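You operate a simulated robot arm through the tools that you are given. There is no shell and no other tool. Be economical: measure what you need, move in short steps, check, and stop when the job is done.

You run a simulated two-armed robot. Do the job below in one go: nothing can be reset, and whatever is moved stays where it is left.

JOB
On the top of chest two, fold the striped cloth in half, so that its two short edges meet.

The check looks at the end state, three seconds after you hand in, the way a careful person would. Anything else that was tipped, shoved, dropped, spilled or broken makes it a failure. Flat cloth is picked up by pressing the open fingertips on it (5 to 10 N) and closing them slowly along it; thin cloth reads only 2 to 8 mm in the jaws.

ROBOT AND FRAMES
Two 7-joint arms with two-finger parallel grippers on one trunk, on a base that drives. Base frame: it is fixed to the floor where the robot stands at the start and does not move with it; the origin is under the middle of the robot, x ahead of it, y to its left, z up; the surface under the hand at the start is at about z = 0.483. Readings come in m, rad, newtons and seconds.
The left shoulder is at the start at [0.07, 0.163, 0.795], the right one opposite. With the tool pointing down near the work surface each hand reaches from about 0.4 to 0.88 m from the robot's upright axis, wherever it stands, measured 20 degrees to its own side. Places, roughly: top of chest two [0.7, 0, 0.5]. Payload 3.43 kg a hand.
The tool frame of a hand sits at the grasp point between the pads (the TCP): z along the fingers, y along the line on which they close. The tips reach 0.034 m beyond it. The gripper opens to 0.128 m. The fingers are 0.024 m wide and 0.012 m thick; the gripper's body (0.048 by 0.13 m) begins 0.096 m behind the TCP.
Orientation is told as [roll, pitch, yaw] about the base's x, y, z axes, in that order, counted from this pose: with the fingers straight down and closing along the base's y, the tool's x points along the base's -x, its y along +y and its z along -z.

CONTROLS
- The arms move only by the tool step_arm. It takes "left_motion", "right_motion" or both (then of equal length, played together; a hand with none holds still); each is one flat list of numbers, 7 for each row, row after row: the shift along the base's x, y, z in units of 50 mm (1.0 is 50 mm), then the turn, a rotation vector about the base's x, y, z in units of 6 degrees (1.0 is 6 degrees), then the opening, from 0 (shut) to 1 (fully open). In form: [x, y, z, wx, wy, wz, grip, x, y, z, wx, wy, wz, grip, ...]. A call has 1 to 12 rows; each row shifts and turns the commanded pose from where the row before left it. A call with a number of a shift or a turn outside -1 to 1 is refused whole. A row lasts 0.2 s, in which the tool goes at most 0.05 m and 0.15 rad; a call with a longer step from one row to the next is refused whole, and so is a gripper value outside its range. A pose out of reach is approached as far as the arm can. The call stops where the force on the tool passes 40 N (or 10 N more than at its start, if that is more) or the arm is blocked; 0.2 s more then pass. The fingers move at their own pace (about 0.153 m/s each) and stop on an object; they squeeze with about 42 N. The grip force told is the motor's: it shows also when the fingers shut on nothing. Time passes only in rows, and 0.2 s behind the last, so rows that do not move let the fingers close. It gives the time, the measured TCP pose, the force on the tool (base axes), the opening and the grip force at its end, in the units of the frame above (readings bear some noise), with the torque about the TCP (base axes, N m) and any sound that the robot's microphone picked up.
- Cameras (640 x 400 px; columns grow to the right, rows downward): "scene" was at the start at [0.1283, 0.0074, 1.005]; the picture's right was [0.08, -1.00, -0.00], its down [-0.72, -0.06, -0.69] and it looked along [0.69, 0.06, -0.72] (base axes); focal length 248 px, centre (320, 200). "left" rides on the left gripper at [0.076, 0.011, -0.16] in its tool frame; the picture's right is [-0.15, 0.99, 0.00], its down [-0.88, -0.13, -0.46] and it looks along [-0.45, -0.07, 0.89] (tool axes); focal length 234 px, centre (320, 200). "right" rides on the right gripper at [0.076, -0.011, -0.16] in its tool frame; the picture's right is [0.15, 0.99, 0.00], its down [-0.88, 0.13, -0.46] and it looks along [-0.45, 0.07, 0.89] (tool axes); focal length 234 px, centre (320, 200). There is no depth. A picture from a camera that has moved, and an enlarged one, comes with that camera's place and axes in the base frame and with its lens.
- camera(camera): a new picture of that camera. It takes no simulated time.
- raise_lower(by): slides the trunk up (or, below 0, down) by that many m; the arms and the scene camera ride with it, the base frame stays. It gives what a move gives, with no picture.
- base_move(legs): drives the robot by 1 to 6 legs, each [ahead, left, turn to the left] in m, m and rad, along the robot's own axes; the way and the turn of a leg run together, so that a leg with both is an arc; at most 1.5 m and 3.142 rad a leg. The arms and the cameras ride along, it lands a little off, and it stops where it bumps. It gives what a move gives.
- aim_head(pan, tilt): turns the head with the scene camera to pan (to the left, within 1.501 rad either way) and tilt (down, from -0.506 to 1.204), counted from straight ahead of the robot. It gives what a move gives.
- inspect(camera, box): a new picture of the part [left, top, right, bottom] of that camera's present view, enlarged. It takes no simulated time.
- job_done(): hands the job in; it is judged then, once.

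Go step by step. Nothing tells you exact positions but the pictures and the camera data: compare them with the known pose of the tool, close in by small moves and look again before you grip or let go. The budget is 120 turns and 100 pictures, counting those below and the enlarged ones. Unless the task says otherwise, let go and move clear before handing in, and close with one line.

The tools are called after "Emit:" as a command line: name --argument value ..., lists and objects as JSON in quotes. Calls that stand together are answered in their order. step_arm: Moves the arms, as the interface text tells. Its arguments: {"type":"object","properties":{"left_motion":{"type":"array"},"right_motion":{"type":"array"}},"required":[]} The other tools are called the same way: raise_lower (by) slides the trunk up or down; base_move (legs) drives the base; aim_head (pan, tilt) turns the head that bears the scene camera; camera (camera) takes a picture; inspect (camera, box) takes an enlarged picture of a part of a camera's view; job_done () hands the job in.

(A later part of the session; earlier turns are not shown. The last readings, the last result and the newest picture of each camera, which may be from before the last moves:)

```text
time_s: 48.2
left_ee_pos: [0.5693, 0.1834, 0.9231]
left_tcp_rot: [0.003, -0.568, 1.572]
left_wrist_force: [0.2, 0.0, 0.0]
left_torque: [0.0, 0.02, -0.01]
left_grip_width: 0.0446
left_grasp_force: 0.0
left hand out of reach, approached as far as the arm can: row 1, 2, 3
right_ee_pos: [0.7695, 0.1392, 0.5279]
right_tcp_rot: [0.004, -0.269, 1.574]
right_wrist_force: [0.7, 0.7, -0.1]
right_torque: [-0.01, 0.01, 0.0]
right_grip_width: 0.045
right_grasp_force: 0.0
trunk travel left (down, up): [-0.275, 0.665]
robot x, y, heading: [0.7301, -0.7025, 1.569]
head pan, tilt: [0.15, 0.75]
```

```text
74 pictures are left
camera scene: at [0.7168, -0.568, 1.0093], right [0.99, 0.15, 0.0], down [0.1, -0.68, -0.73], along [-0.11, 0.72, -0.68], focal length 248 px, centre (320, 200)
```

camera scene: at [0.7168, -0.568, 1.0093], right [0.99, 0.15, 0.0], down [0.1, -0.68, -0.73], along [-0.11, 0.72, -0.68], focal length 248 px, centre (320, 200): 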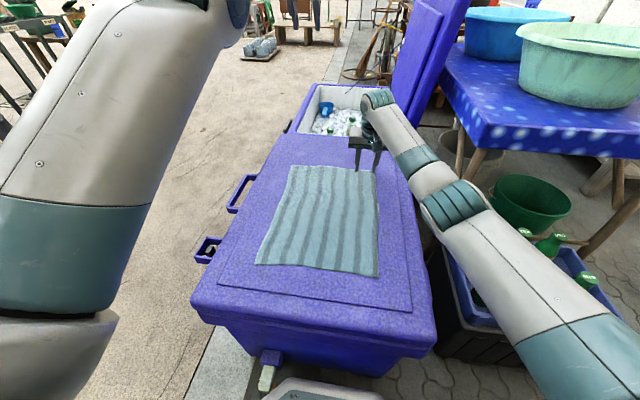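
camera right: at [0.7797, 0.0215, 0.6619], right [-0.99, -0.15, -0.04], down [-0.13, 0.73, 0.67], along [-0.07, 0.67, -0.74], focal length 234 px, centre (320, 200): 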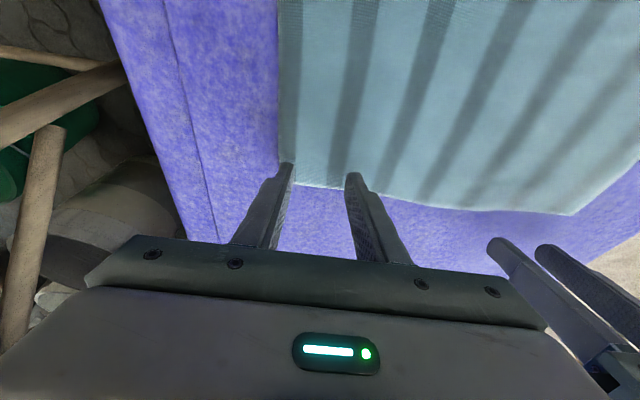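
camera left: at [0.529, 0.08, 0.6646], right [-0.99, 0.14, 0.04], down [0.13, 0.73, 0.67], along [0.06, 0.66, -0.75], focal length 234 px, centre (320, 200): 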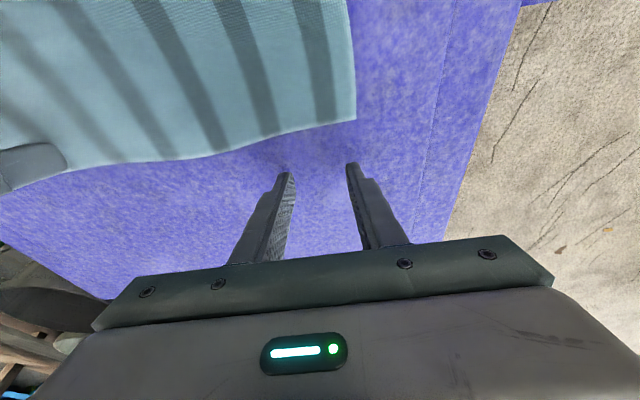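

Emit:
step_arm --left_motion '[-0.8, -0.5, 0, 0, 0, 0, 0.35, -0.8, -0.5, 0, 0, 0, 0, 0.35, -0.8, -0.5, 0, 0, 0, 0, 0.35]'

Emit:
step_arm --left_motion '[0.9, -0.3, -0.3, 0, 0, 0, 0.35, 0.9, -0.3, -0.3, 0, 0, 0, 0.35, 0.9, -0.3, -0.3, 0, 0, 0, 0.35, 0.9, -0.3, -0.3, 0, 0, 0, 0.35]'

```text
time_s: 49.0
left_ee_pos: [0.4481, 0.1702, 0.9591]
left_tcp_rot: [0.002, -0.57, 1.571]
left_wrist_force: [-0.8, -0.3, 0.5]
left_torque: [-0.02, -0.05, -0.01]
left_grip_width: 0.0448
left_grasp_force: 0.1
left hand out of reach, approached as far as the arm can: row 1, 2, 3
right_ee_pos: [0.7681, 0.1381, 0.5267]
right_tcp_rot: [0.0, -0.268, 1.576]
right_wrist_force: [0.5, -0.8, 0.0]
right_torque: [0.0, -0.01, 0.02]
right_grip_width: 0.0445
right_grasp_force: 0.0
trunk travel left (down, up): [-0.275, 0.665]
robot x, y, heading: [0.7275, -0.6994, 1.568]
head pan, tilt: [0.15, 0.75]
```

```text
time_s: 50.0
left_ee_pos: [0.6331, 0.1698, 0.9316]
left_tcp_rot: [0.002, -0.57, 1.572]
left_wrist_force: [0.6, 1.0, 0.2]
left_torque: [0.02, 0.03, 0.01]
left_grip_width: 0.0447
left_grasp_force: 0.1
left hand out of reach, approached as far as the arm can: row 1, 2, 3, 4
right_ee_pos: [0.7698, 0.138, 0.5271]
right_tcp_rot: [0.003, -0.268, 1.574]
right_wrist_force: [0.1, -0.9, 0.2]
right_torque: [-0.01, -0.01, -0.02]
right_grip_width: 0.0451
right_grasp_force: 0.1
trunk travel left (down, up): [-0.275, 0.665]
robot x, y, heading: [0.7301, -0.703, 1.568]
head pan, tilt: [0.15, 0.75]
```

The sphere fits a straight arm, and with the tool orientation held the solver gives the elbow almost no share. I'll combine strong inward pulls with turns about both possible elbow axes.

Emit:
step_arm --left_motion '[0, -0.8, -0.4, -1, 0, -1, 0.35, 0, -0.8, -0.4, -1, 0, -1, 0.35, 0, -0.8, -0.4, -1, 0, -1, 0.35]'

Emit:
step_arm --left_motion '[0, -0.8, -0.4, 1, 0, -1, 0.35, 0, -0.8, -0.4, 1, 0, -1, 0.35, 0, -0.8, -0.4, 1, 0, -1, 0.35]'

Emit:
step_arm --left_motion '[0, -0.8, -0.4, -1, 0, 1, 0.35, 0, -0.8, -0.4, -1, 0, 1, 0.35, 0, -0.8, -0.4, -1, 0, 1, 0.35]'

Emit:
step_arm --left_motion '[0, -0.8, -0.4, 1, 0, 1, 0.35, 0, -0.8, -0.4, 1, 0, 1, 0.35, 0, -0.8, -0.4, 1, 0, 1, 0.35]'

```text
time_s: 50.8
left_ee_pos: [0.6433, 0.1045, 0.895]
left_tcp_rot: [-0.046, -0.257, 1.274]
left_wrist_force: [-0.1, -0.5, 0.1]
left_torque: [0.03, 0.01, 0.01]
left_grip_width: 0.0448
left_grasp_force: 0.0
left hand out of reach, approached as far as the arm can: row 1, 2, 3
right_ee_pos: [0.7684, 0.1382, 0.5278]
right_tcp_rot: [0.002, -0.269, 1.574]
right_wrist_force: [-0.1, -0.4, 1.0]
right_torque: [0.0, 0.05, 0.03]
right_grip_width: 0.0447
right_grasp_force: 0.1
trunk travel left (down, up): [-0.275, 0.665]
robot x, y, heading: [0.7321, -0.6994, 1.569]
head pan, tilt: [0.15, 0.75]
```

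```text
time_s: 51.6
left_ee_pos: [0.675, 0.1434, 0.9495]
left_tcp_rot: [0.115, -0.541, 0.894]
left_wrist_force: [0.0, -0.6, -0.2]
left_torque: [0.07, 0.03, 0.03]
left_grip_width: 0.0447
left_grasp_force: 0.1
left hand out of reach, approached as far as the arm can: row 1, 2, 3
right_ee_pos: [0.7691, 0.1379, 0.5305]
right_tcp_rot: [0.004, -0.271, 1.574]
right_wrist_force: [0.0, -0.1, 0.9]
right_torque: [0.03, 0.01, -0.01]
right_grip_width: 0.0448
right_grasp_force: 0.0
trunk travel left (down, up): [-0.275, 0.665]
robot x, y, heading: [0.733, -0.7026, 1.565]
head pan, tilt: [0.15, 0.75]
```

```text
time_s: 52.4
left_ee_pos: [0.6893, 0.0834, 0.9159]
left_tcp_rot: [-0.047, -0.261, 1.277]
left_wrist_force: [0.2, 0.6, -0.3]
left_torque: [0.02, 0.0, -0.04]
left_grip_width: 0.0447
left_grasp_force: 0.1
left hand out of reach, approached as far as the arm can: row 1, 2, 3
right_ee_pos: [0.7693, 0.138, 0.5281]
right_tcp_rot: [0.002, -0.269, 1.573]
right_wrist_force: [-0.2, 0.1, 0.7]
right_torque: [-0.03, -0.01, -0.01]
right_grip_width: 0.045
right_grasp_force: 0.1
trunk travel left (down, up): [-0.275, 0.665]
robot x, y, heading: [0.7289, -0.7006, 1.568]
head pan, tilt: [0.15, 0.75]
```

```text
time_s: 53.2
left_ee_pos: [0.7356, 0.1282, 0.943]
left_tcp_rot: [0.003, -0.547, 1.548]
left_wrist_force: [0.1, -0.8, 0.0]
left_torque: [0.01, -0.02, 0.0]
left_grip_width: 0.045
left_grasp_force: 0.1
left hand out of reach, approached as far as the arm can: row 1, 2, 3
right_ee_pos: [0.7677, 0.1383, 0.5281]
right_tcp_rot: [0.002, -0.268, 1.574]
right_wrist_force: [-0.4, 0.0, -0.8]
right_torque: [0.0, -0.03, 0.0]
right_grip_width: 0.0447
right_grasp_force: 0.0
trunk travel left (down, up): [-0.275, 0.665]
robot x, y, heading: [0.7333, -0.7045, 1.57]
head pan, tilt: [0.15, 0.75]
```

Mirroring what happened on the right, that arm freed itself when its hand sat well inward of its shoulder and then tilted. I'll clear the right hand out of the way and bring the left hand to the mirrored spot.

Emit:
step_arm --right_motion '[0.5, -0.6, 0.5, 0, 0, 0, 0.35, 0.5, -0.6, 0.5, 0, 0, 0, 0.35, 0.5, -0.6, 0.5, 0, 0, 0, 0.35, 0.5, -0.6, 0.5, 0, 0, 0, 0.35, 0, -0.9, 0, 0, 0, 0, 0.35, 0, -0.9, 0, 0, 0, 0, 0.35]'

Emit:
step_arm --left_motion '[-0.1, 0.1, -0.7, -0.5, 0, 0, 0.35, -0.1, 0.1, -0.7, -0.5, 0, 0, 0.35, -0.1, 0.1, -0.7, -0.5, 0, 0, 0.35, -0.1, 0.1, -0.7, -0.5, 0, 0, 0.35, -0.1, 0.1, -0.7, -0.5, 0, 0, 0.35, -0.1, 0.1, -0.7, -0.5, 0, 0, 0.35]'

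```text
time_s: 54.6
left_ee_pos: [0.7366, 0.1266, 0.9433]
left_tcp_rot: [0.002, -0.545, 1.546]
left_wrist_force: [0.3, 0.6, 0.9]
left_torque: [0.02, 0.03, -0.03]
left_grip_width: 0.0448
left_grasp_force: 0.0
right_ee_pos: [0.8728, -0.0737, 0.6305]
right_tcp_rot: [0.002, -0.267, 1.577]
right_wrist_force: [0.1, -0.1, -0.1]
right_torque: [0.01, -0.01, 0.01]
right_grip_width: 0.0448
right_grasp_force: 0.1
trunk travel left (down, up): [-0.275, 0.665]
robot x, y, heading: [0.7308, -0.7022, 1.568]
head pan, tilt: [0.15, 0.75]
```

```text
time_s: 56.0
left_ee_pos: [0.699, 0.1494, 0.7294]
left_tcp_rot: [0.004, -0.257, 1.573]
left_wrist_force: [0.1, 0.1, -0.4]
left_torque: [0.01, 0.01, -0.02]
left_grip_width: 0.0448
left_grasp_force: 0.1
left hand out of reach, approached as far as the arm can: row 1, 5, 6
right_ee_pos: [0.8733, -0.0725, 0.6294]
right_tcp_rot: [0.001, -0.267, 1.573]
right_wrist_force: [-0.3, -0.4, 0.2]
right_torque: [-0.04, 0.02, -0.01]
right_grip_width: 0.0448
right_grasp_force: 0.1
trunk travel left (down, up): [-0.275, 0.665]
robot x, y, heading: [0.7308, -0.6983, 1.579]
head pan, tilt: [0.15, 0.75]
```

Emit:
step_arm --left_motion '[0, 0.1, -0.7, -0.8, 0, 0, 0.35, 0, 0.1, -0.7, -0.8, 0, 0, 0.35, 0, 0.1, -0.7, -0.8, 0, 0, 0.35, 0, 0, -0.3, 0, 0, 0, 0.35]'

Emit:
step_arm --left_motion '[0.2, 0.15, 0, 1, 0, 0, 0.35, 0.2, 0.15, 0, 1, 0, 0, 0.35, 0.2, 0.14, 0, 0.3, 0, 0, 0.35]'

Emit:
step_arm --left_motion '[0, -0.2, 0, 0, 0, 0, 0.35, 0, -0.4, 0, 0, 0, 0, 0.35, 0, -0.4, 0, 0, 0, 0, 0.35]'

```text
time_s: 57.0
left_ee_pos: [0.6871, 0.1101, 0.5979]
left_tcp_rot: [0.004, -0.003, 1.572]
left_wrist_force: [-0.7, 1.4, 0.4]
left_torque: [0.0, -0.01, -0.01]
left_grip_width: 0.0448
left_grasp_force: 0.1
left hand out of reach, approached as far as the arm can: row 1, 2, 3
right_ee_pos: [0.8731, -0.0711, 0.629]
right_tcp_rot: [0.001, -0.268, 1.575]
right_wrist_force: [-0.3, 0.1, -0.2]
right_torque: [-0.02, 0.0, 0.0]
right_grip_width: 0.0448
right_grasp_force: 0.1
trunk travel left (down, up): [-0.275, 0.665]
robot x, y, heading: [0.7282, -0.6987, 1.577]
head pan, tilt: [0.15, 0.75]
```

```text
time_s: 57.8
left_ee_pos: [0.7179, 0.1335, 0.6008]
left_tcp_rot: [0.005, -0.247, 1.572]
left_wrist_force: [0.0, 0.0, -0.1]
left_torque: [0.01, -0.02, 0.02]
left_grip_width: 0.0446
left_grasp_force: 0.1
right_ee_pos: [0.8741, -0.0728, 0.6306]
right_tcp_rot: [0.0, -0.269, 1.573]
right_wrist_force: [-0.2, -0.1, 0.8]
right_torque: [0.03, 0.01, 0.0]
right_grip_width: 0.0445
right_grasp_force: 0.1
trunk travel left (down, up): [-0.275, 0.665]
robot x, y, heading: [0.7304, -0.6995, 1.571]
head pan, tilt: [0.15, 0.75]
```

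```text
time_s: 58.6
left_ee_pos: [0.7195, 0.0802, 0.6007]
left_tcp_rot: [0.004, -0.247, 1.571]
left_wrist_force: [0.8, -0.3, -0.6]
left_torque: [-0.02, 0.0, -0.01]
left_grip_width: 0.0448
left_grasp_force: 0.1
right_ee_pos: [0.875, -0.0717, 0.6297]
right_tcp_rot: [0.002, -0.268, 1.574]
right_wrist_force: [0.2, 0.8, -0.5]
right_torque: [0.0, -0.02, 0.01]
right_grip_width: 0.0447
right_grasp_force: 0.0
trunk travel left (down, up): [-0.275, 0.665]
robot x, y, heading: [0.731, -0.7027, 1.577]
head pan, tilt: [0.15, 0.75]
```

The left arm is free again. I'll return both hands to just above the far edge, with 15° of outward tilt and well within reach this time.

Emit:
step_arm --left_motion '[-0.6, 0.183, -0.183, 0, 0, 0, 0.35, -0.6, 0.183, -0.183, 0, 0, 0, 0.35, -0.6, 0.183, -0.183, 0, 0, 0, 0.35, -0.6, 0.183, -0.183, 0, 0, 0, 0.35, -0.6, 0.183, -0.183, 0, 0, 0, 0.35, -0.6, 0.183, -0.183, 0, 0, 0, 0.35, 0, 0, 0, 0, 0, 0, 0.35]' --right_motion '[-0.357, 0.7, -0.283, 0, 0, 0, 0.35, -0.357, 0.7, -0.283, 0, 0, 0, 0.35, -0.357, 0.7, -0.283, 0, 0, 0, 0.35, -0.357, 0.7, -0.283, 0, 0, 0, 0.35, -0.357, 0.7, -0.283, 0, 0, 0, 0.35, -0.357, 0.7, -0.283, 0, 0, 0, 0.35, 0, 0, 0, 0, 0, 0, 0.35]'

Emit:
camera --camera "left"

Emit:
camera --camera "right"

```text
time_s: 60.2
left_ee_pos: [0.5367, 0.1349, 0.5436]
left_tcp_rot: [0.003, -0.248, 1.571]
left_wrist_force: [-0.4, -0.2, 0.4]
left_torque: [0.01, 0.05, -0.01]
left_grip_width: 0.0451
left_grasp_force: 0.0
right_ee_pos: [0.7661, 0.1384, 0.5441]
right_tcp_rot: [0.001, -0.268, 1.577]
right_wrist_force: [0.7, 0.3, -0.8]
right_torque: [-0.03, 0.01, -0.02]
right_grip_width: 0.045
right_grasp_force: 0.2
trunk travel left (down, up): [-0.275, 0.665]
robot x, y, heading: [0.7303, -0.6995, 1.57]
head pan, tilt: [0.15, 0.75]
```

```text
73 pictures are left
camera left: at [0.5267, 0.0233, 0.6808], right [-0.99, 0.14, 0.04], down [0.13, 0.74, 0.66], along [0.06, 0.66, -0.75], focal length 234 px, centre (320, 200)
```

left: 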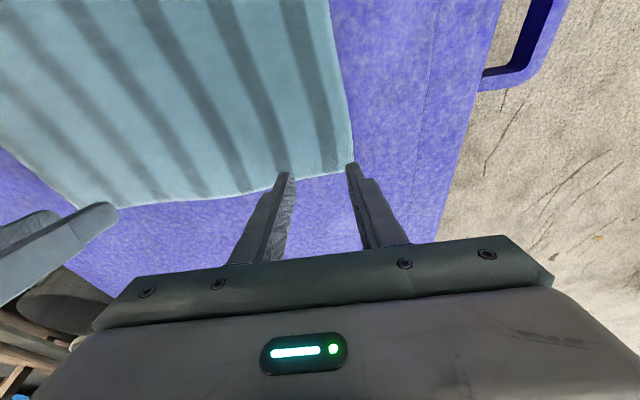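

```text
72 pictures are left
camera right: at [0.7772, 0.0213, 0.6784], right [-0.99, -0.15, -0.04], down [-0.13, 0.73, 0.67], along [-0.07, 0.67, -0.74], focal length 234 px, centre (320, 200)
```

right: 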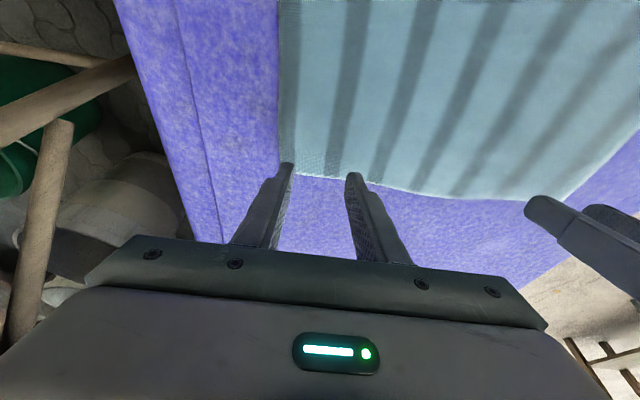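

Both hands are over the edge. I'll nudge the left hand slightly inward and lower both toward contact.

Emit:
step_arm --left_motion '[0.12, 0, 0, 0, 0, 0, 0.35, 0, 0, -0.2, 0, 0, 0, 0.35, 0, 0, -0.2, 0, 0, 0, 0.35, 0, 0, 0, 0, 0, 0, 0.35]' --right_motion '[0, 0, 0, 0, 0, 0, 0.35, 0, 0, -0.2, 0, 0, 0, 0.35, 0, 0, -0.2, 0, 0, 0, 0.35, 0, 0, 0, 0, 0, 0, 0.35]'

Emit:
step_arm --left_motion '[0, 0, -0.06, 0, 0, 0, 0.35, 0, 0, 0, 0, 0, 0, 0.35]' --right_motion '[0, 0, -0.06, 0, 0, 0, 0.35, 0, 0, 0, 0, 0, 0, 0.35]'

```text
time_s: 61.2
left_ee_pos: [0.5421, 0.1347, 0.5246]
left_tcp_rot: [0.002, -0.247, 1.573]
left_wrist_force: [0.3, -0.4, 0.3]
left_torque: [0.03, -0.01, 0.01]
left_grip_width: 0.0446
left_grasp_force: 0.0
right_ee_pos: [0.7653, 0.138, 0.526]
right_tcp_rot: [0.0, -0.27, 1.574]
right_wrist_force: [0.4, -0.4, 0.1]
right_torque: [-0.01, -0.04, 0.0]
right_grip_width: 0.0448
right_grasp_force: 0.0
trunk travel left (down, up): [-0.275, 0.665]
robot x, y, heading: [0.73, -0.7029, 1.574]
head pan, tilt: [0.15, 0.75]
```

```text
time_s: 61.8
left_ee_pos: [0.5438, 0.1354, 0.5223]
left_tcp_rot: [0.003, -0.247, 1.573]
left_wrist_force: [-0.1, 0.1, 0.0]
left_torque: [-0.03, 0.01, 0.0]
left_grip_width: 0.0448
left_grasp_force: 0.1
right_ee_pos: [0.7643, 0.1369, 0.522]
right_tcp_rot: [0.002, -0.269, 1.576]
right_wrist_force: [-0.3, 0.5, 1.2]
right_torque: [0.01, -0.03, -0.01]
right_grip_width: 0.0447
right_grasp_force: 0.0
trunk travel left (down, up): [-0.275, 0.665]
robot x, y, heading: [0.732, -0.6995, 1.569]
head pan, tilt: [0.15, 0.75]
```

Emit:
step_arm --left_motion '[0, 0, -0.05, 0, 0, 0, 0.35, 0, 0, -0.05, 0, 0, 0, 0.35, 0, 0, 0, 0, 0, 0, 0.35]' --right_motion '[0, 0, -0.05, 0, 0, 0, 0.35, 0, 0, -0.05, 0, 0, 0, 0.35, 0, 0, 0, 0, 0, 0, 0.35]'

Emit:
camera --camera "left"

Emit:
camera --camera "right"

```text
time_s: 62.6
left_ee_pos: [0.5459, 0.1344, 0.5213]
left_tcp_rot: [0.004, -0.253, 1.574]
left_wrist_force: [-1.0, 1.1, 2.4]
left_torque: [-0.02, -0.01, 0.0]
left_grip_width: 0.0444
left_grasp_force: 0.1
right_ee_pos: [0.7645, 0.136, 0.5216]
right_tcp_rot: [0.004, -0.28, 1.576]
right_wrist_force: [3.9, 3.6, 30.3]
right_torque: [0.08, -0.73, 0.05]
right_grip_width: 0.0453
right_grasp_force: 1.2
trunk travel left (down, up): [-0.275, 0.665]
robot x, y, heading: [0.7345, -0.7003, 1.575]
head pan, tilt: [0.15, 0.75]
```

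```text
71 pictures are left
camera left: at [0.5351, 0.0219, 0.6571], right [-0.99, 0.14, 0.04], down [0.13, 0.74, 0.66], along [0.06, 0.66, -0.75], focal length 234 px, centre (320, 200)
```

left: 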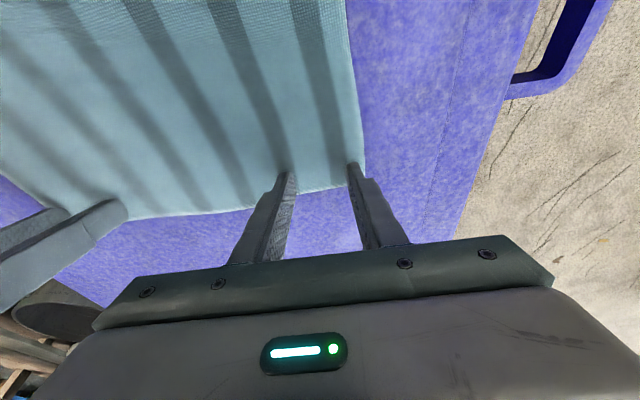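

```text
70 pictures are left
camera right: at [0.776, 0.0186, 0.6535], right [-0.99, -0.15, -0.04], down [-0.13, 0.72, 0.68], along [-0.07, 0.68, -0.73], focal length 234 px, centre (320, 200)
```

right: 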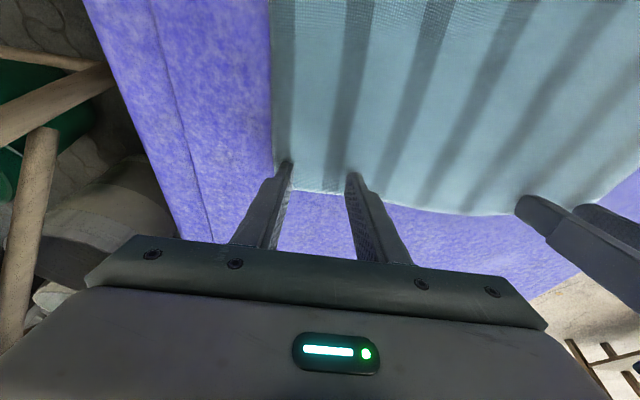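

The right hand presses at 30 N, which is too much, and the left at about 2 N. I'll ease both to about 7 N.

Emit:
step_arm --left_motion '[0, 0, -0.02, 0, 0, 0, 0.35, 0, 0, 0, 0, 0, 0, 0.35]' --right_motion '[0, 0, 0.06, 0, 0, 0, 0.35, 0, 0, 0, 0, 0, 0, 0.35]'

```text
time_s: 63.2
left_ee_pos: [0.5467, 0.1339, 0.5209]
left_tcp_rot: [0.004, -0.252, 1.571]
left_wrist_force: [0.3, -2.1, 16.4]
left_torque: [-0.17, -0.16, -0.02]
left_grip_width: 0.0447
left_grasp_force: 0.2
right_ee_pos: [0.7641, 0.1353, 0.5203]
right_tcp_rot: [0.004, -0.269, 1.575]
right_wrist_force: [1.5, 3.0, 15.4]
right_torque: [0.09, -0.37, 0.07]
right_grip_width: 0.0453
right_grasp_force: 0.2
trunk travel left (down, up): [-0.275, 0.665]
robot x, y, heading: [0.7314, -0.7029, 1.572]
head pan, tilt: [0.15, 0.75]
```

Emit:
step_arm --left_motion '[0, 0, 0.016, 0, 0, 0, 0.35, 0, 0, 0, 0, 0, 0, 0.35]' --right_motion '[0, 0, 0.03, 0, 0, 0, 0.35, 0, 0, 0, 0, 0, 0, 0.35]'

```text
time_s: 63.8
left_ee_pos: [0.5457, 0.1354, 0.5206]
left_tcp_rot: [0.002, -0.251, 1.572]
left_wrist_force: [1.9, -3.8, 20.6]
left_torque: [-0.18, -0.29, -0.06]
left_grip_width: 0.0446
left_grasp_force: 0.0
right_ee_pos: [0.764, 0.1344, 0.5211]
right_tcp_rot: [0.003, -0.269, 1.575]
right_wrist_force: [0.2, 0.8, 3.5]
right_torque: [0.02, -0.07, 0.03]
right_grip_width: 0.0446
right_grasp_force: 0.0
trunk travel left (down, up): [-0.275, 0.665]
robot x, y, heading: [0.7302, -0.7012, 1.569]
head pan, tilt: [0.15, 0.75]
```

Emit:
step_arm --left_motion '[0, 0, 0.04, 0, 0, 0, 0.35, 0, 0, 0, 0, 0, 0, 0.3, 0, 0, 0, 0, 0, 0, 0.25]' --right_motion '[0, 0, -0.012, 0, 0, 0, 0.35, 0, 0, 0, 0, 0, 0, 0.3, 0, 0, 0, 0, 0, 0, 0.25]'

```text
time_s: 64.6
left_ee_pos: [0.5445, 0.1353, 0.52]
left_tcp_rot: [0.006, -0.252, 1.571]
left_wrist_force: [-0.2, 0.0, 13.4]
left_torque: [-0.07, -0.01, 0.01]
left_grip_width: 0.0307
left_grasp_force: 0.1
right_ee_pos: [0.7641, 0.1368, 0.5222]
right_tcp_rot: [0.004, -0.27, 1.576]
right_wrist_force: [-1.6, 0.2, 4.8]
right_torque: [-0.02, -0.07, 0.02]
right_grip_width: 0.031
right_grasp_force: 0.1
trunk travel left (down, up): [-0.275, 0.665]
robot x, y, heading: [0.7286, -0.6988, 1.568]
head pan, tilt: [0.15, 0.75]
```

Emit:
step_arm --left_motion '[0, 0, 0.016, 0, 0, 0, 0.2, 0, 0, 0, 0, 0, 0, 0.15, 0, 0, 0, 0, 0, 0, 0.1, 0, 0, 0, 0, 0, 0, 0.1]' --right_motion '[0, 0, -0.01, 0, 0, 0, 0.2, 0, 0, 0, 0, 0, 0, 0.15, 0, 0, 0, 0, 0, 0, 0.1, 0, 0, 0, 0, 0, 0, 0.1]'

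Emit:
camera --camera "left"

Emit:
camera --camera "right"

```text
time_s: 65.6
left_ee_pos: [0.5465, 0.1327, 0.5209]
left_tcp_rot: [0.003, -0.249, 1.573]
left_wrist_force: [0.3, -0.1, 4.5]
left_torque: [-0.01, 0.01, -0.02]
left_grip_width: 0.0128
left_grasp_force: 0.1
right_ee_pos: [0.7632, 0.1362, 0.5205]
right_tcp_rot: [0.003, -0.272, 1.577]
right_wrist_force: [-0.6, 0.6, 12.3]
right_torque: [0.0, -0.05, -0.04]
right_grip_width: 0.0115
right_grasp_force: 0.0
trunk travel left (down, up): [-0.275, 0.665]
robot x, y, heading: [0.7309, -0.6987, 1.571]
head pan, tilt: [0.15, 0.75]
```

```text
69 pictures are left
camera left: at [0.5351, 0.0233, 0.6575], right [-0.99, 0.14, 0.04], down [0.13, 0.74, 0.66], along [0.06, 0.66, -0.75], focal length 234 px, centre (320, 200)
```

left: 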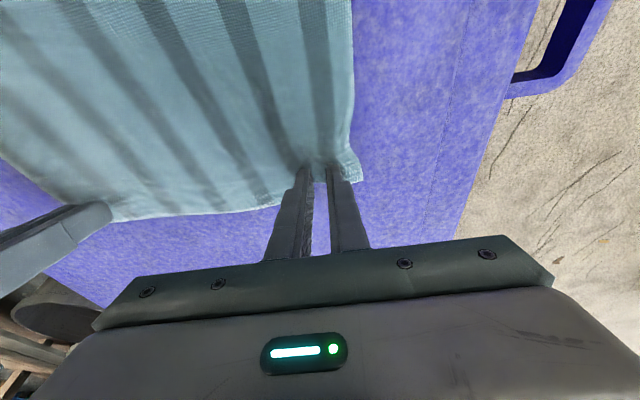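

```text
68 pictures are left
camera right: at [0.7742, 0.0195, 0.6544], right [-0.99, -0.15, -0.04], down [-0.13, 0.72, 0.68], along [-0.07, 0.67, -0.74], focal length 234 px, centre (320, 200)
```

right: 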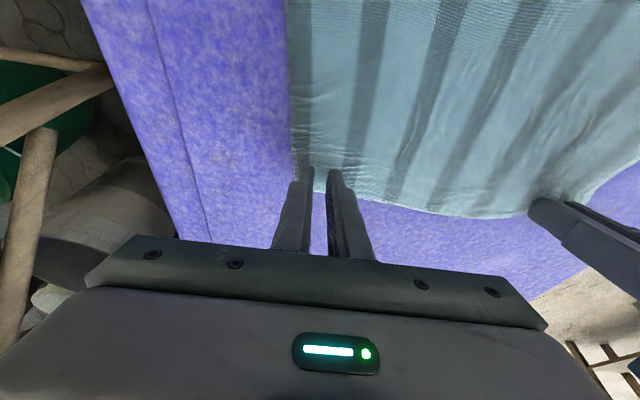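

The cloth is gathering between both pairs of fingertips. I'll close fully, then lift slightly to test the hold.

Emit:
step_arm --left_motion '[0, 0, 0, 0, 0, 0, 0.05, 0, 0, 0, 0, 0, 0, 0, 0, 0, 0, 0, 0, 0, 0, 0, 0, 0, 0, 0, 0, 0, 0, 0, 0, 0, 0, 0, 0]' --right_motion '[0, 0, 0.01, 0, 0, 0, 0.05, 0, 0, 0, 0, 0, 0, 0, 0, 0, 0, 0, 0, 0, 0, 0, 0, 0, 0, 0, 0, 0, 0, 0, 0, 0, 0, 0, 0]'

Emit:
step_arm --left_motion '[0, 0, 0.2, 0, 0, 0, 0, 0, 0, 0.2, 0, 0, 0, 0, 0, 0, 0, 0, 0, 0, 0]' --right_motion '[0, 0, 0.2, 0, 0, 0, 0, 0, 0, 0.2, 0, 0, 0, 0, 0, 0, 0, 0, 0, 0, 0]'

Emit:
camera --camera "left"

Emit:
camera --camera "right"

```text
time_s: 66.8
left_ee_pos: [0.546, 0.1356, 0.5206]
left_tcp_rot: [0.003, -0.25, 1.573]
left_wrist_force: [-1.0, 0.6, 1.5]
left_torque: [-0.01, 0.01, 0.01]
left_grip_width: 0.0
left_grasp_force: 32.9
right_ee_pos: [0.7628, 0.1372, 0.5205]
right_tcp_rot: [0.002, -0.271, 1.574]
right_wrist_force: [1.0, 1.3, 13.8]
right_torque: [0.04, -0.1, 0.01]
right_grip_width: 0.0
right_grasp_force: 32.8
trunk travel left (down, up): [-0.275, 0.665]
robot x, y, heading: [0.7322, -0.7004, 1.57]
head pan, tilt: [0.15, 0.75]
```

```text
time_s: 67.6
left_ee_pos: [0.546, 0.1356, 0.5399]
left_tcp_rot: [0.004, -0.246, 1.572]
left_wrist_force: [-0.1, 0.7, -0.1]
left_torque: [0.01, 0.01, 0.03]
left_grip_width: 0.0
left_grasp_force: 32.9
right_ee_pos: [0.7644, 0.1366, 0.5383]
right_tcp_rot: [0.001, -0.266, 1.575]
right_wrist_force: [-0.5, 0.1, 0.7]
right_torque: [0.01, 0.01, -0.03]
right_grip_width: 0.0
right_grasp_force: 32.4
trunk travel left (down, up): [-0.275, 0.665]
robot x, y, heading: [0.7333, -0.6988, 1.572]
head pan, tilt: [0.15, 0.75]
```

```text
67 pictures are left
camera left: at [0.5347, 0.0246, 0.6773], right [-0.99, 0.14, 0.04], down [0.13, 0.74, 0.66], along [0.06, 0.65, -0.75], focal length 234 px, centre (320, 200)
```

left: 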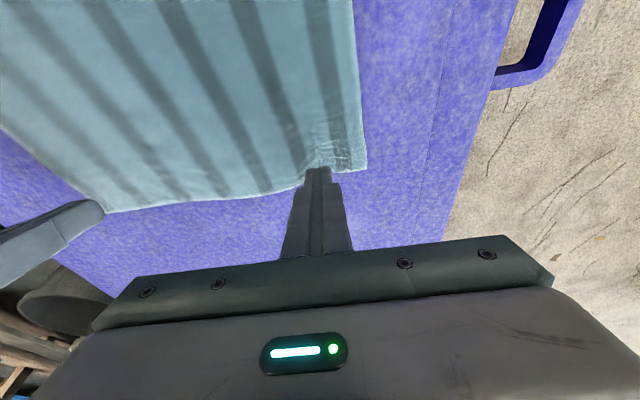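

```text
66 pictures are left
camera right: at [0.7758, 0.02, 0.6722], right [-0.99, -0.15, -0.04], down [-0.13, 0.73, 0.67], along [-0.07, 0.67, -0.74], focal length 234 px, centre (320, 200)
```

right: 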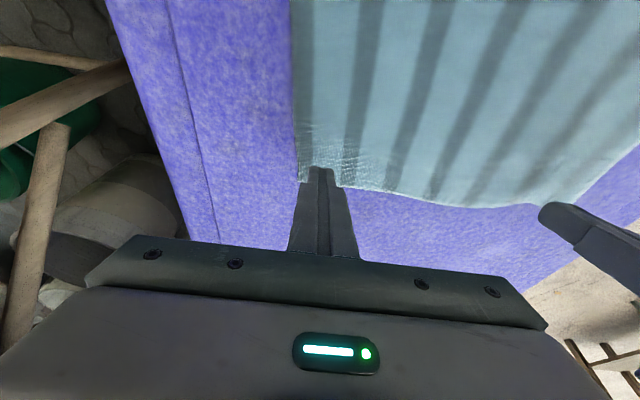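

Both grips closed on nothing (width 0), because with the tilt only the fingertip corners touch the cloth. I'll instead pick the near short edge, where the hands can be vertical, and fold it away onto the far edge, which I can reach with the tilt.

Emit:
step_arm --left_motion '[0, 0, 0.7, 0, 0, 0, 0.1, 0, -0.1, 0.7, 0, 0, 0, 0.35, 0, -0.82, 0, -0.26, 0, 0, 0.35, 0, -0.82, 0, -0.26, 0, 0, 0.35, 0, -0.82, 0, -0.26, 0, 0, 0.35, 0, -0.82, 0, -0.26, 0, 0, 0.35, 0, -0.82, 0, -0.26, 0, 0, 0.35, 0, -0.82, 0, -0.26, 0, 0, 0.35, 0, -0.82, 0, -0.26, 0, 0, 0.35, 0, -0.82, 0, -0.26, 0, 0, 0.35, 0, -0.85, 0, -0.26, 0, 0, 0.35, 0, 0, 0, 0, 0, 0, 0.35]' --right_motion '[0, 0, 0.7, 0, 0, 0, 0.1, 0, -0.1, 0.7, 0, 0, 0, 0.35, 0, -0.82, 0, -0.28, 0, 0, 0.35, 0, -0.82, 0, -0.28, 0, 0, 0.35, 0, -0.82, 0, -0.28, 0, 0, 0.35, 0, -0.82, 0, -0.28, 0, 0, 0.35, 0, -0.82, 0, -0.28, 0, 0, 0.35, 0, -0.82, 0, -0.28, 0, 0, 0.35, 0, -0.82, 0, -0.28, 0, 0, 0.35, 0, -0.82, 0, -0.28, 0, 0, 0.35, 0, -0.82, 0, -0.28, 0, 0, 0.35, 0, 0, 0, 0, 0, 0, 0.35]'

Emit:
camera --camera "scene"

Emit:
camera --camera "left"

Emit:
camera --camera "right"

```text
time_s: 70.2
left_ee_pos: [0.5451, -0.2377, 0.6046]
left_tcp_rot: [0.003, -0.002, 1.575]
left_wrist_force: [-0.8, 0.4, -0.4]
left_torque: [0.0, 0.03, 0.02]
left_grip_width: 0.0449
left_grasp_force: 0.1
right_ee_pos: [0.7649, -0.2376, 0.6106]
right_tcp_rot: [0.003, -0.005, 1.576]
right_wrist_force: [0.2, -0.6, 0.0]
right_torque: [0.0, -0.05, -0.02]
right_grip_width: 0.0448
right_grasp_force: 0.0
trunk travel left (down, up): [-0.275, 0.665]
robot x, y, heading: [0.7267, -0.6995, 1.567]
head pan, tilt: [0.15, 0.75]
```

```text
65 pictures are left
camera scene: at [0.7167, -0.5686, 1.0094], right [0.99, 0.15, 0.0], down [0.1, -0.67, -0.73], along [-0.11, 0.72, -0.68], focal length 248 px, centre (320, 200)
```

scene: 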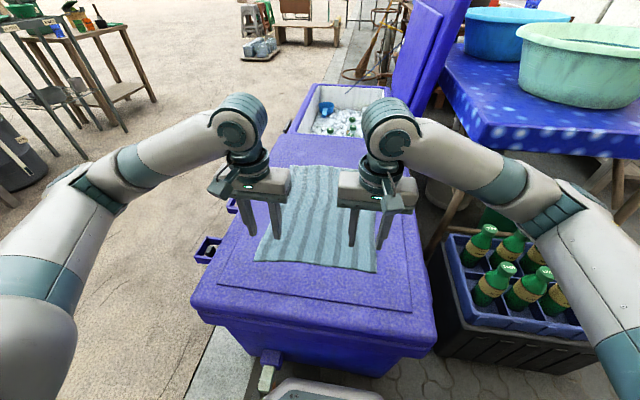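

```text
64 pictures are left
camera left: at [0.5355, -0.313, 0.7654], right [-0.99, 0.15, 0.0], down [0.13, 0.88, 0.46], along [0.06, 0.45, -0.89], focal length 234 px, centre (320, 200)
```

left: 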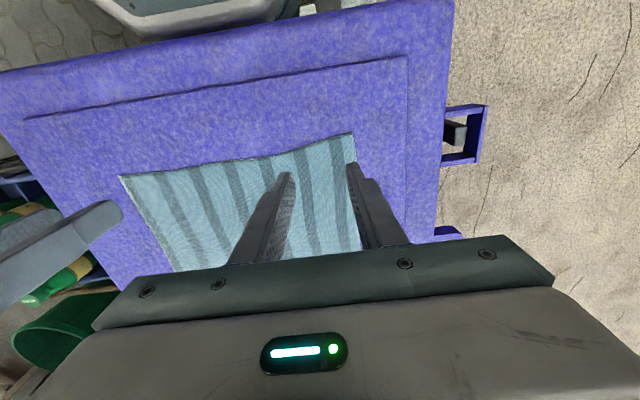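

```text
63 pictures are left
camera right: at [0.7763, -0.3149, 0.7695], right [-0.99, -0.15, 0.0], down [-0.13, 0.88, 0.46], along [-0.07, 0.45, -0.89], focal length 234 px, centre (320, 200)
```

right: 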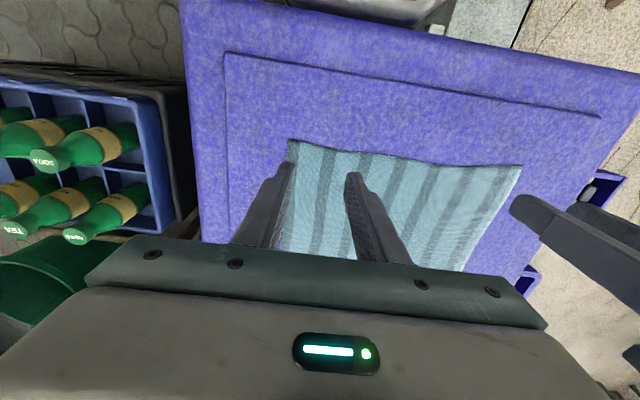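

The near edge lies at y about −0.245 by the left hand and −0.240 by the right. I'll shift the hands slightly forward so the pads sit just inside it, and descend to just above contact.

Emit:
step_arm --left_motion '[0, 0.08, -0.6, 0, 0, 0, 0.35, 0, 0.08, -0.6, 0, 0, 0, 0.35, 0, 0, -0.36, 0, 0, 0, 0.35, 0, 0, 0, 0, 0, 0, 0.35]' --right_motion '[0, 0.12, -0.7, 0, 0, 0, 0.35, 0, 0.12, -0.6, 0, 0, 0, 0.35, 0, 0, -0.38, 0, 0, 0, 0.35, 0, 0, 0, 0, 0, 0, 0.35]'

Emit:
camera --camera "left"

Emit:
camera --camera "right"

```text
time_s: 71.2
left_ee_pos: [0.5481, -0.2313, 0.5279]
left_tcp_rot: [0.004, -0.003, 1.572]
left_wrist_force: [-0.2, 0.0, -0.2]
left_torque: [0.02, -0.01, -0.01]
left_grip_width: 0.0449
left_grasp_force: 0.1
right_ee_pos: [0.7626, -0.2258, 0.5241]
right_tcp_rot: [0.004, -0.004, 1.575]
right_wrist_force: [-0.3, -0.6, -0.4]
right_torque: [0.0, -0.03, -0.01]
right_grip_width: 0.0447
right_grasp_force: 0.1
trunk travel left (down, up): [-0.275, 0.665]
robot x, y, heading: [0.7312, -0.7031, 1.569]
head pan, tilt: [0.15, 0.75]
```

```text
62 pictures are left
camera left: at [0.5367, -0.3067, 0.6872], right [-0.99, 0.15, 0.0], down [0.13, 0.88, 0.46], along [0.06, 0.45, -0.89], focal length 234 px, centre (320, 200)
```

left: 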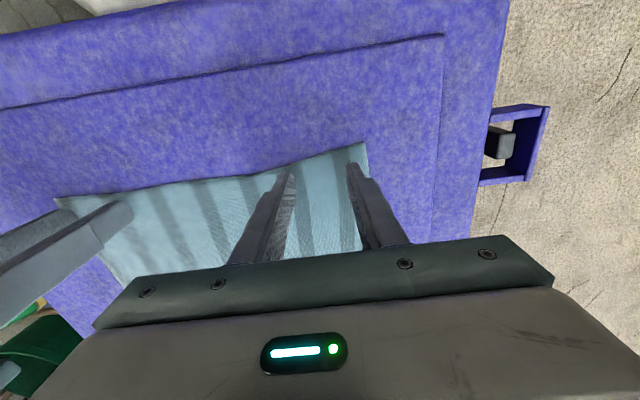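

```text
61 pictures are left
camera right: at [0.7738, -0.3038, 0.6849], right [-0.99, -0.15, 0.0], down [-0.13, 0.88, 0.46], along [-0.07, 0.46, -0.89], focal length 234 px, centre (320, 200)
```

right: 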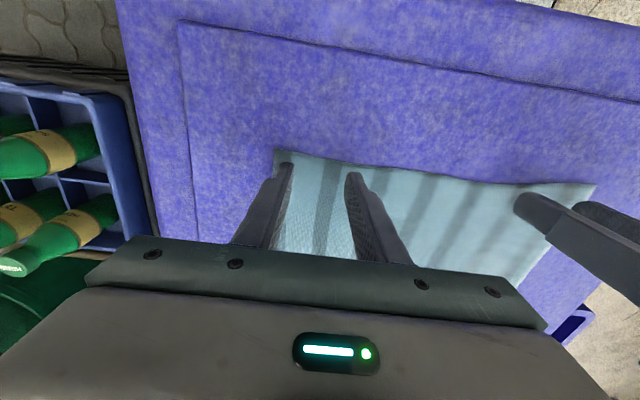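

Emit:
step_arm --left_motion '[-0.12, 0.14, 0, 0, 0, 0, 0.35, 0, 0, -0.1, 0, 0, 0, 0.35, 0, 0, -0.06, 0, 0, 0, 0.35, 0, 0, 0, 0, 0, 0, 0.35]' --right_motion '[0.04, 0.04, 0, 0, 0, 0, 0.35, 0, 0, -0.04, 0, 0, 0, 0.35, 0, 0, -0.04, 0, 0, 0, 0.35, 0, 0, 0, 0, 0, 0, 0.35]'

```text
time_s: 72.2
left_ee_pos: [0.5381, -0.2246, 0.5232]
left_tcp_rot: [0.002, -0.002, 1.572]
left_wrist_force: [-0.3, -0.3, 0.3]
left_torque: [0.02, 0.0, -0.01]
left_grip_width: 0.0451
left_grasp_force: 0.0
right_ee_pos: [0.7647, -0.2241, 0.5216]
right_tcp_rot: [0.005, -0.006, 1.573]
right_wrist_force: [0.2, 0.2, 0.0]
right_torque: [-0.01, -0.02, 0.01]
right_grip_width: 0.0448
right_grasp_force: 0.1
trunk travel left (down, up): [-0.275, 0.665]
robot x, y, heading: [0.7344, -0.6999, 1.57]
head pan, tilt: [0.15, 0.75]
```

Emit:
step_arm --left_motion '[0, 0, -0.04, 0, 0, 0, 0.35, 0, 0, -0.03, 0, 0, 0, 0.35, 0, 0, 0, 0, 0, 0, 0.35]' --right_motion '[0, 0, -0.03, 0, 0, 0, 0.35, 0, 0, -0.02, 0, 0, 0, 0.35, 0, 0, 0, 0, 0, 0, 0.35]'

```text
time_s: 73.0
left_ee_pos: [0.5393, -0.2237, 0.5199]
left_tcp_rot: [0.002, -0.003, 1.572]
left_wrist_force: [0.3, 0.4, -0.4]
left_torque: [0.01, 0.03, -0.01]
left_grip_width: 0.0447
left_grasp_force: 0.0
right_ee_pos: [0.7659, -0.2232, 0.5188]
right_tcp_rot: [0.004, -0.005, 1.575]
right_wrist_force: [-1.0, -1.7, 6.5]
right_torque: [-0.06, -0.09, -0.03]
right_grip_width: 0.0447
right_grasp_force: 0.1
trunk travel left (down, up): [-0.275, 0.665]
robot x, y, heading: [0.7354, -0.6986, 1.575]
head pan, tilt: [0.15, 0.75]
```

Emit:
step_arm --left_motion '[0, 0, -0.025, 0, 0, 0, 0.35, 0, 0, 0, 0, 0, 0, 0.35]' --right_motion '[0, 0, 0, 0, 0, 0, 0.35, 0, 0, 0, 0, 0, 0, 0.35]'

```text
time_s: 73.6
left_ee_pos: [0.538, -0.2242, 0.5191]
left_tcp_rot: [0.004, -0.004, 1.573]
left_wrist_force: [0.0, 0.1, 1.3]
left_torque: [0.01, -0.06, 0.01]
left_grip_width: 0.0449
left_grasp_force: 0.1
right_ee_pos: [0.7656, -0.2228, 0.5195]
right_tcp_rot: [0.004, -0.007, 1.576]
right_wrist_force: [-0.3, -1.5, 8.0]
right_torque: [-0.04, -0.11, -0.02]
right_grip_width: 0.0449
right_grasp_force: 0.1
trunk travel left (down, up): [-0.275, 0.665]
robot x, y, heading: [0.7309, -0.6999, 1.571]
head pan, tilt: [0.15, 0.75]
```

Emit:
step_arm --left_motion '[0, 0, -0.016, 0, 0, 0, 0.35, 0, 0, 0, 0, 0, 0, 0.35]' --right_motion '[0, 0, 0, 0, 0, 0, 0.33, 0, 0, 0, 0, 0, 0, 0.31]'

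```text
time_s: 74.2
left_ee_pos: [0.5385, -0.2243, 0.5192]
left_tcp_rot: [0.004, -0.004, 1.573]
left_wrist_force: [-1.0, -0.7, 13.9]
left_torque: [-0.13, -0.24, -0.04]
left_grip_width: 0.0446
left_grasp_force: 0.0
right_ee_pos: [0.7657, -0.2235, 0.5184]
right_tcp_rot: [0.001, -0.007, 1.575]
right_wrist_force: [0.3, 1.0, 4.3]
right_torque: [0.03, -0.04, 0.01]
right_grip_width: 0.0399
right_grasp_force: 0.3
trunk travel left (down, up): [-0.275, 0.665]
robot x, y, heading: [0.7299, -0.7007, 1.571]
head pan, tilt: [0.15, 0.75]
```

Emit:
step_arm --left_motion '[0, 0, 0.008, 0, 0, 0, 0.32, 0, 0, 0, 0, 0, 0, 0.28, 0, 0, 0, 0, 0, 0, 0.24, 0, 0, 0, 0, 0, 0, 0.2]' --right_motion '[0, 0, -0.01, 0, 0, 0, 0.28, 0, 0, 0, 0, 0, 0, 0.25, 0, 0, 0, 0, 0, 0, 0.22, 0, 0, 0, 0, 0, 0, 0.19]'

Emit:
camera --camera "left"

Emit:
camera --camera "right"

```text
time_s: 75.2
left_ee_pos: [0.539, -0.2251, 0.5188]
left_tcp_rot: [0.004, -0.005, 1.572]
left_wrist_force: [0.3, 0.3, 10.8]
left_torque: [-0.02, -0.07, -0.01]
left_grip_width: 0.0247
left_grasp_force: 0.0
right_ee_pos: [0.7655, -0.2242, 0.5187]
right_tcp_rot: [0.003, -0.007, 1.575]
right_wrist_force: [-0.1, 0.7, 16.1]
right_torque: [-0.03, -0.05, -0.03]
right_grip_width: 0.0217
right_grasp_force: 0.1
trunk travel left (down, up): [-0.275, 0.665]
robot x, y, heading: [0.7314, -0.7003, 1.57]
head pan, tilt: [0.15, 0.75]
```

```text
60 pictures are left
camera left: at [0.5286, -0.3007, 0.6788], right [-0.99, 0.14, 0.0], down [0.13, 0.88, 0.46], along [0.06, 0.45, -0.89], focal length 234 px, centre (320, 200)
```

left: 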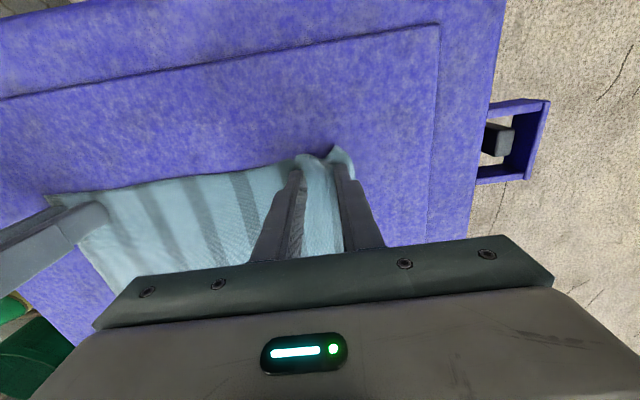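

```text
59 pictures are left
camera right: at [0.7761, -0.3016, 0.6782], right [-0.99, -0.15, 0.0], down [-0.13, 0.88, 0.46], along [-0.07, 0.46, -0.89], focal length 234 px, centre (320, 200)
```

right: 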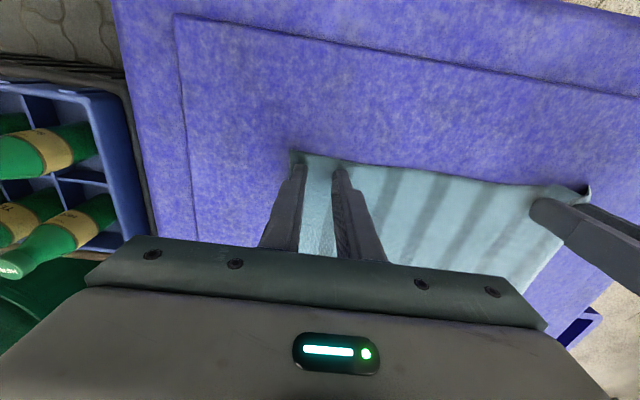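

The left gather shows a clear ridge, and the right one is starting. I'll keep closing slowly at steady pressure.

Emit:
step_arm --left_motion '[0, 0, 0.003, 0, 0, 0, 0.17, 0, 0, 0, 0, 0, 0, 0.14, 0, 0, 0, 0, 0, 0, 0.11, 0, 0, 0, 0, 0, 0, 0.08]' --right_motion '[0, 0, 0.008, 0, 0, 0, 0.16, 0, 0, 0, 0, 0, 0, 0.13, 0, 0, 0, 0, 0, 0, 0.1, 0, 0, 0, 0, 0, 0, 0.08]'

Emit:
camera --camera "left"

Emit:
camera --camera "right"

```text
time_s: 76.2
left_ee_pos: [0.5409, -0.2251, 0.5203]
left_tcp_rot: [0.004, -0.006, 1.571]
left_wrist_force: [-0.7, -0.5, 15.5]
left_torque: [-0.07, 0.1, -0.04]
left_grip_width: 0.0106
left_grasp_force: 42.4
right_ee_pos: [0.7652, -0.2251, 0.5185]
right_tcp_rot: [0.004, -0.009, 1.575]
right_wrist_force: [-1.0, 0.7, 9.4]
right_torque: [0.01, 0.04, 0.04]
right_grip_width: 0.0103
right_grasp_force: 0.3
trunk travel left (down, up): [-0.275, 0.665]
robot x, y, heading: [0.7346, -0.7009, 1.573]
head pan, tilt: [0.15, 0.75]
```

```text
58 pictures are left
camera left: at [0.529, -0.3007, 0.6796], right [-0.99, 0.14, 0.0], down [0.13, 0.88, 0.46], along [0.06, 0.46, -0.89], focal length 234 px, centre (320, 200)
```

left: 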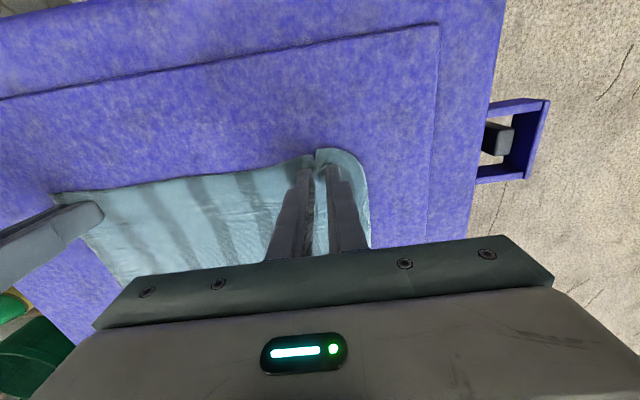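

```text
57 pictures are left
camera right: at [0.7767, -0.3019, 0.6784], right [-0.99, -0.15, 0.0], down [-0.13, 0.88, 0.46], along [-0.07, 0.46, -0.89], focal length 234 px, centre (320, 200)
```

right: 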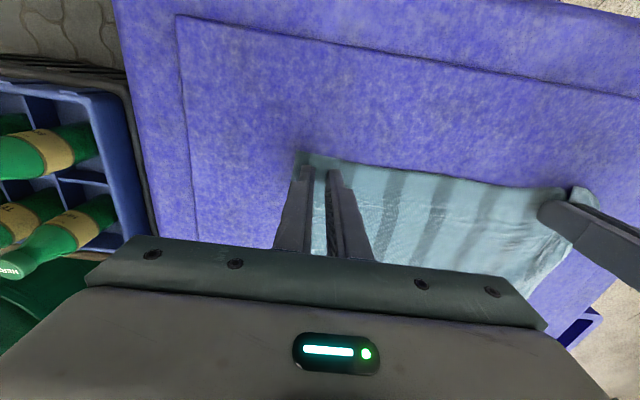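

Left has cloth (10.6 mm at 42 N). Now I'll finish closing the right, holding about 9 N.

Emit:
step_arm --left_motion '[0, 0, 0.006, 0, 0, 0, 0.04, 0, 0, 0, 0, 0, 0, 0, 0, 0, 0, 0, 0, 0, 0, 0, 0, 0, 0, 0, 0, 0]' --right_motion '[0, 0, 0, 0, 0, 0, 0.06, 0, 0, 0, 0, 0, 0, 0.04, 0, 0, 0, 0, 0, 0, 0.02, 0, 0, 0, 0, 0, 0, 0]'

```text
time_s: 77.2
left_ee_pos: [0.5386, -0.2241, 0.5209]
left_tcp_rot: [0.007, -0.006, 1.572]
left_wrist_force: [-4.1, 5.0, 29.4]
left_torque: [-0.08, 0.36, -0.05]
left_grip_width: 0.0096
left_grasp_force: 42.1
right_ee_pos: [0.7653, -0.2235, 0.5194]
right_tcp_rot: [0.003, -0.007, 1.573]
right_wrist_force: [-0.7, -0.1, 3.1]
right_torque: [-0.02, -0.01, -0.01]
right_grip_width: 0.0002
right_grasp_force: 32.6
trunk travel left (down, up): [-0.275, 0.665]
robot x, y, heading: [0.7311, -0.7037, 1.568]
head pan, tilt: [0.15, 0.75]
```

The left holds cloth, but the right slipped off. I'll ease the left up a little and reopen and lift the right for a retry.

Emit:
step_arm --left_motion '[0, 0, 0.08, 0, 0, 0, 0, 0, 0, 0, 0, 0, 0, 0, 0, 0, 0, 0, 0, 0, 0]' --right_motion '[0, 0, 0.3, 0, 0, 0, 0.1, 0, 0, 0, 0, 0, 0, 0.4, 0, 0, 0, 0, 0, 0, 0.4]'

Emit:
camera --camera "right"

```text
time_s: 78.0
left_ee_pos: [0.5402, -0.2262, 0.5232]
left_tcp_rot: [0.005, -0.002, 1.571]
left_wrist_force: [0.0, -1.1, 9.9]
left_torque: [-0.21, 0.02, 0.0]
left_grip_width: 0.0019
left_grasp_force: 36.4
right_ee_pos: [0.7646, -0.2247, 0.5341]
right_tcp_rot: [0.002, -0.006, 1.575]
right_wrist_force: [0.6, 0.4, 0.0]
right_torque: [0.02, 0.0, 0.0]
right_grip_width: 0.0512
right_grasp_force: 0.0
trunk travel left (down, up): [-0.275, 0.665]
robot x, y, heading: [0.7331, -0.7007, 1.57]
head pan, tilt: [0.15, 0.75]
```

```text
56 pictures are left
camera right: at [0.7767, -0.3019, 0.6928], right [-0.99, -0.15, 0.0], down [-0.13, 0.88, 0.46], along [-0.07, 0.46, -0.89], focal length 234 px, centre (320, 200)
```

right: 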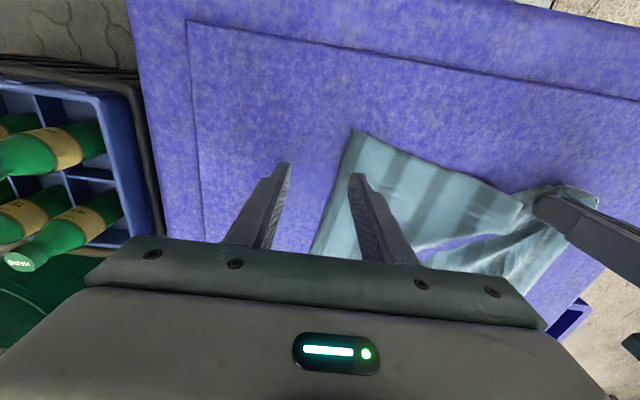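

The cloth's right corner has shifted inward. I'll look at the whole picture.

Emit:
inspect --camera "scene" --box '[200, 150, 440, 300]'

Emit:
camera --camera "left"

```text
2.67 times, centred on (320, 225) of scene
camera zoom: at [0.717, -0.5693, 1.0094], right [0.99, 0.15, 0.0], down [0.1, -0.67, -0.73], along [-0.11, 0.72, -0.68], focal length 660 px, centre (320, 133)
```

zoom: 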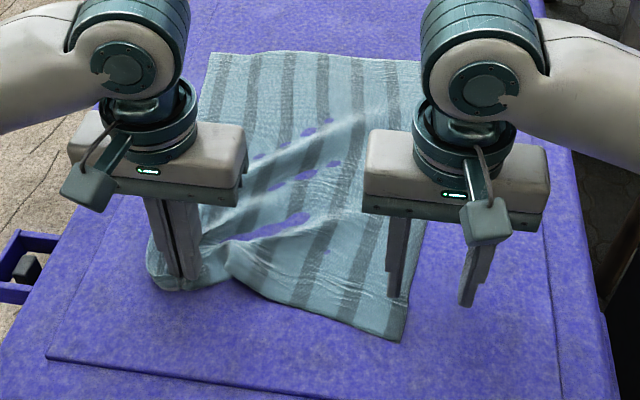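

```text
54 pictures are left
camera left: at [0.5292, -0.3005, 0.6831], right [-0.99, 0.15, 0.0], down [0.13, 0.88, 0.46], along [0.06, 0.45, -0.89], focal length 234 px, centre (320, 200)
```

left: 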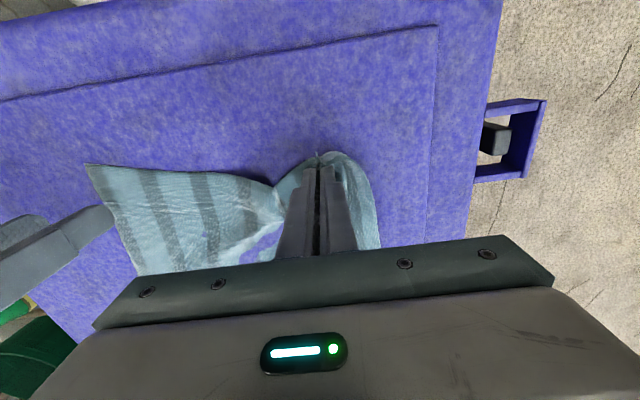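

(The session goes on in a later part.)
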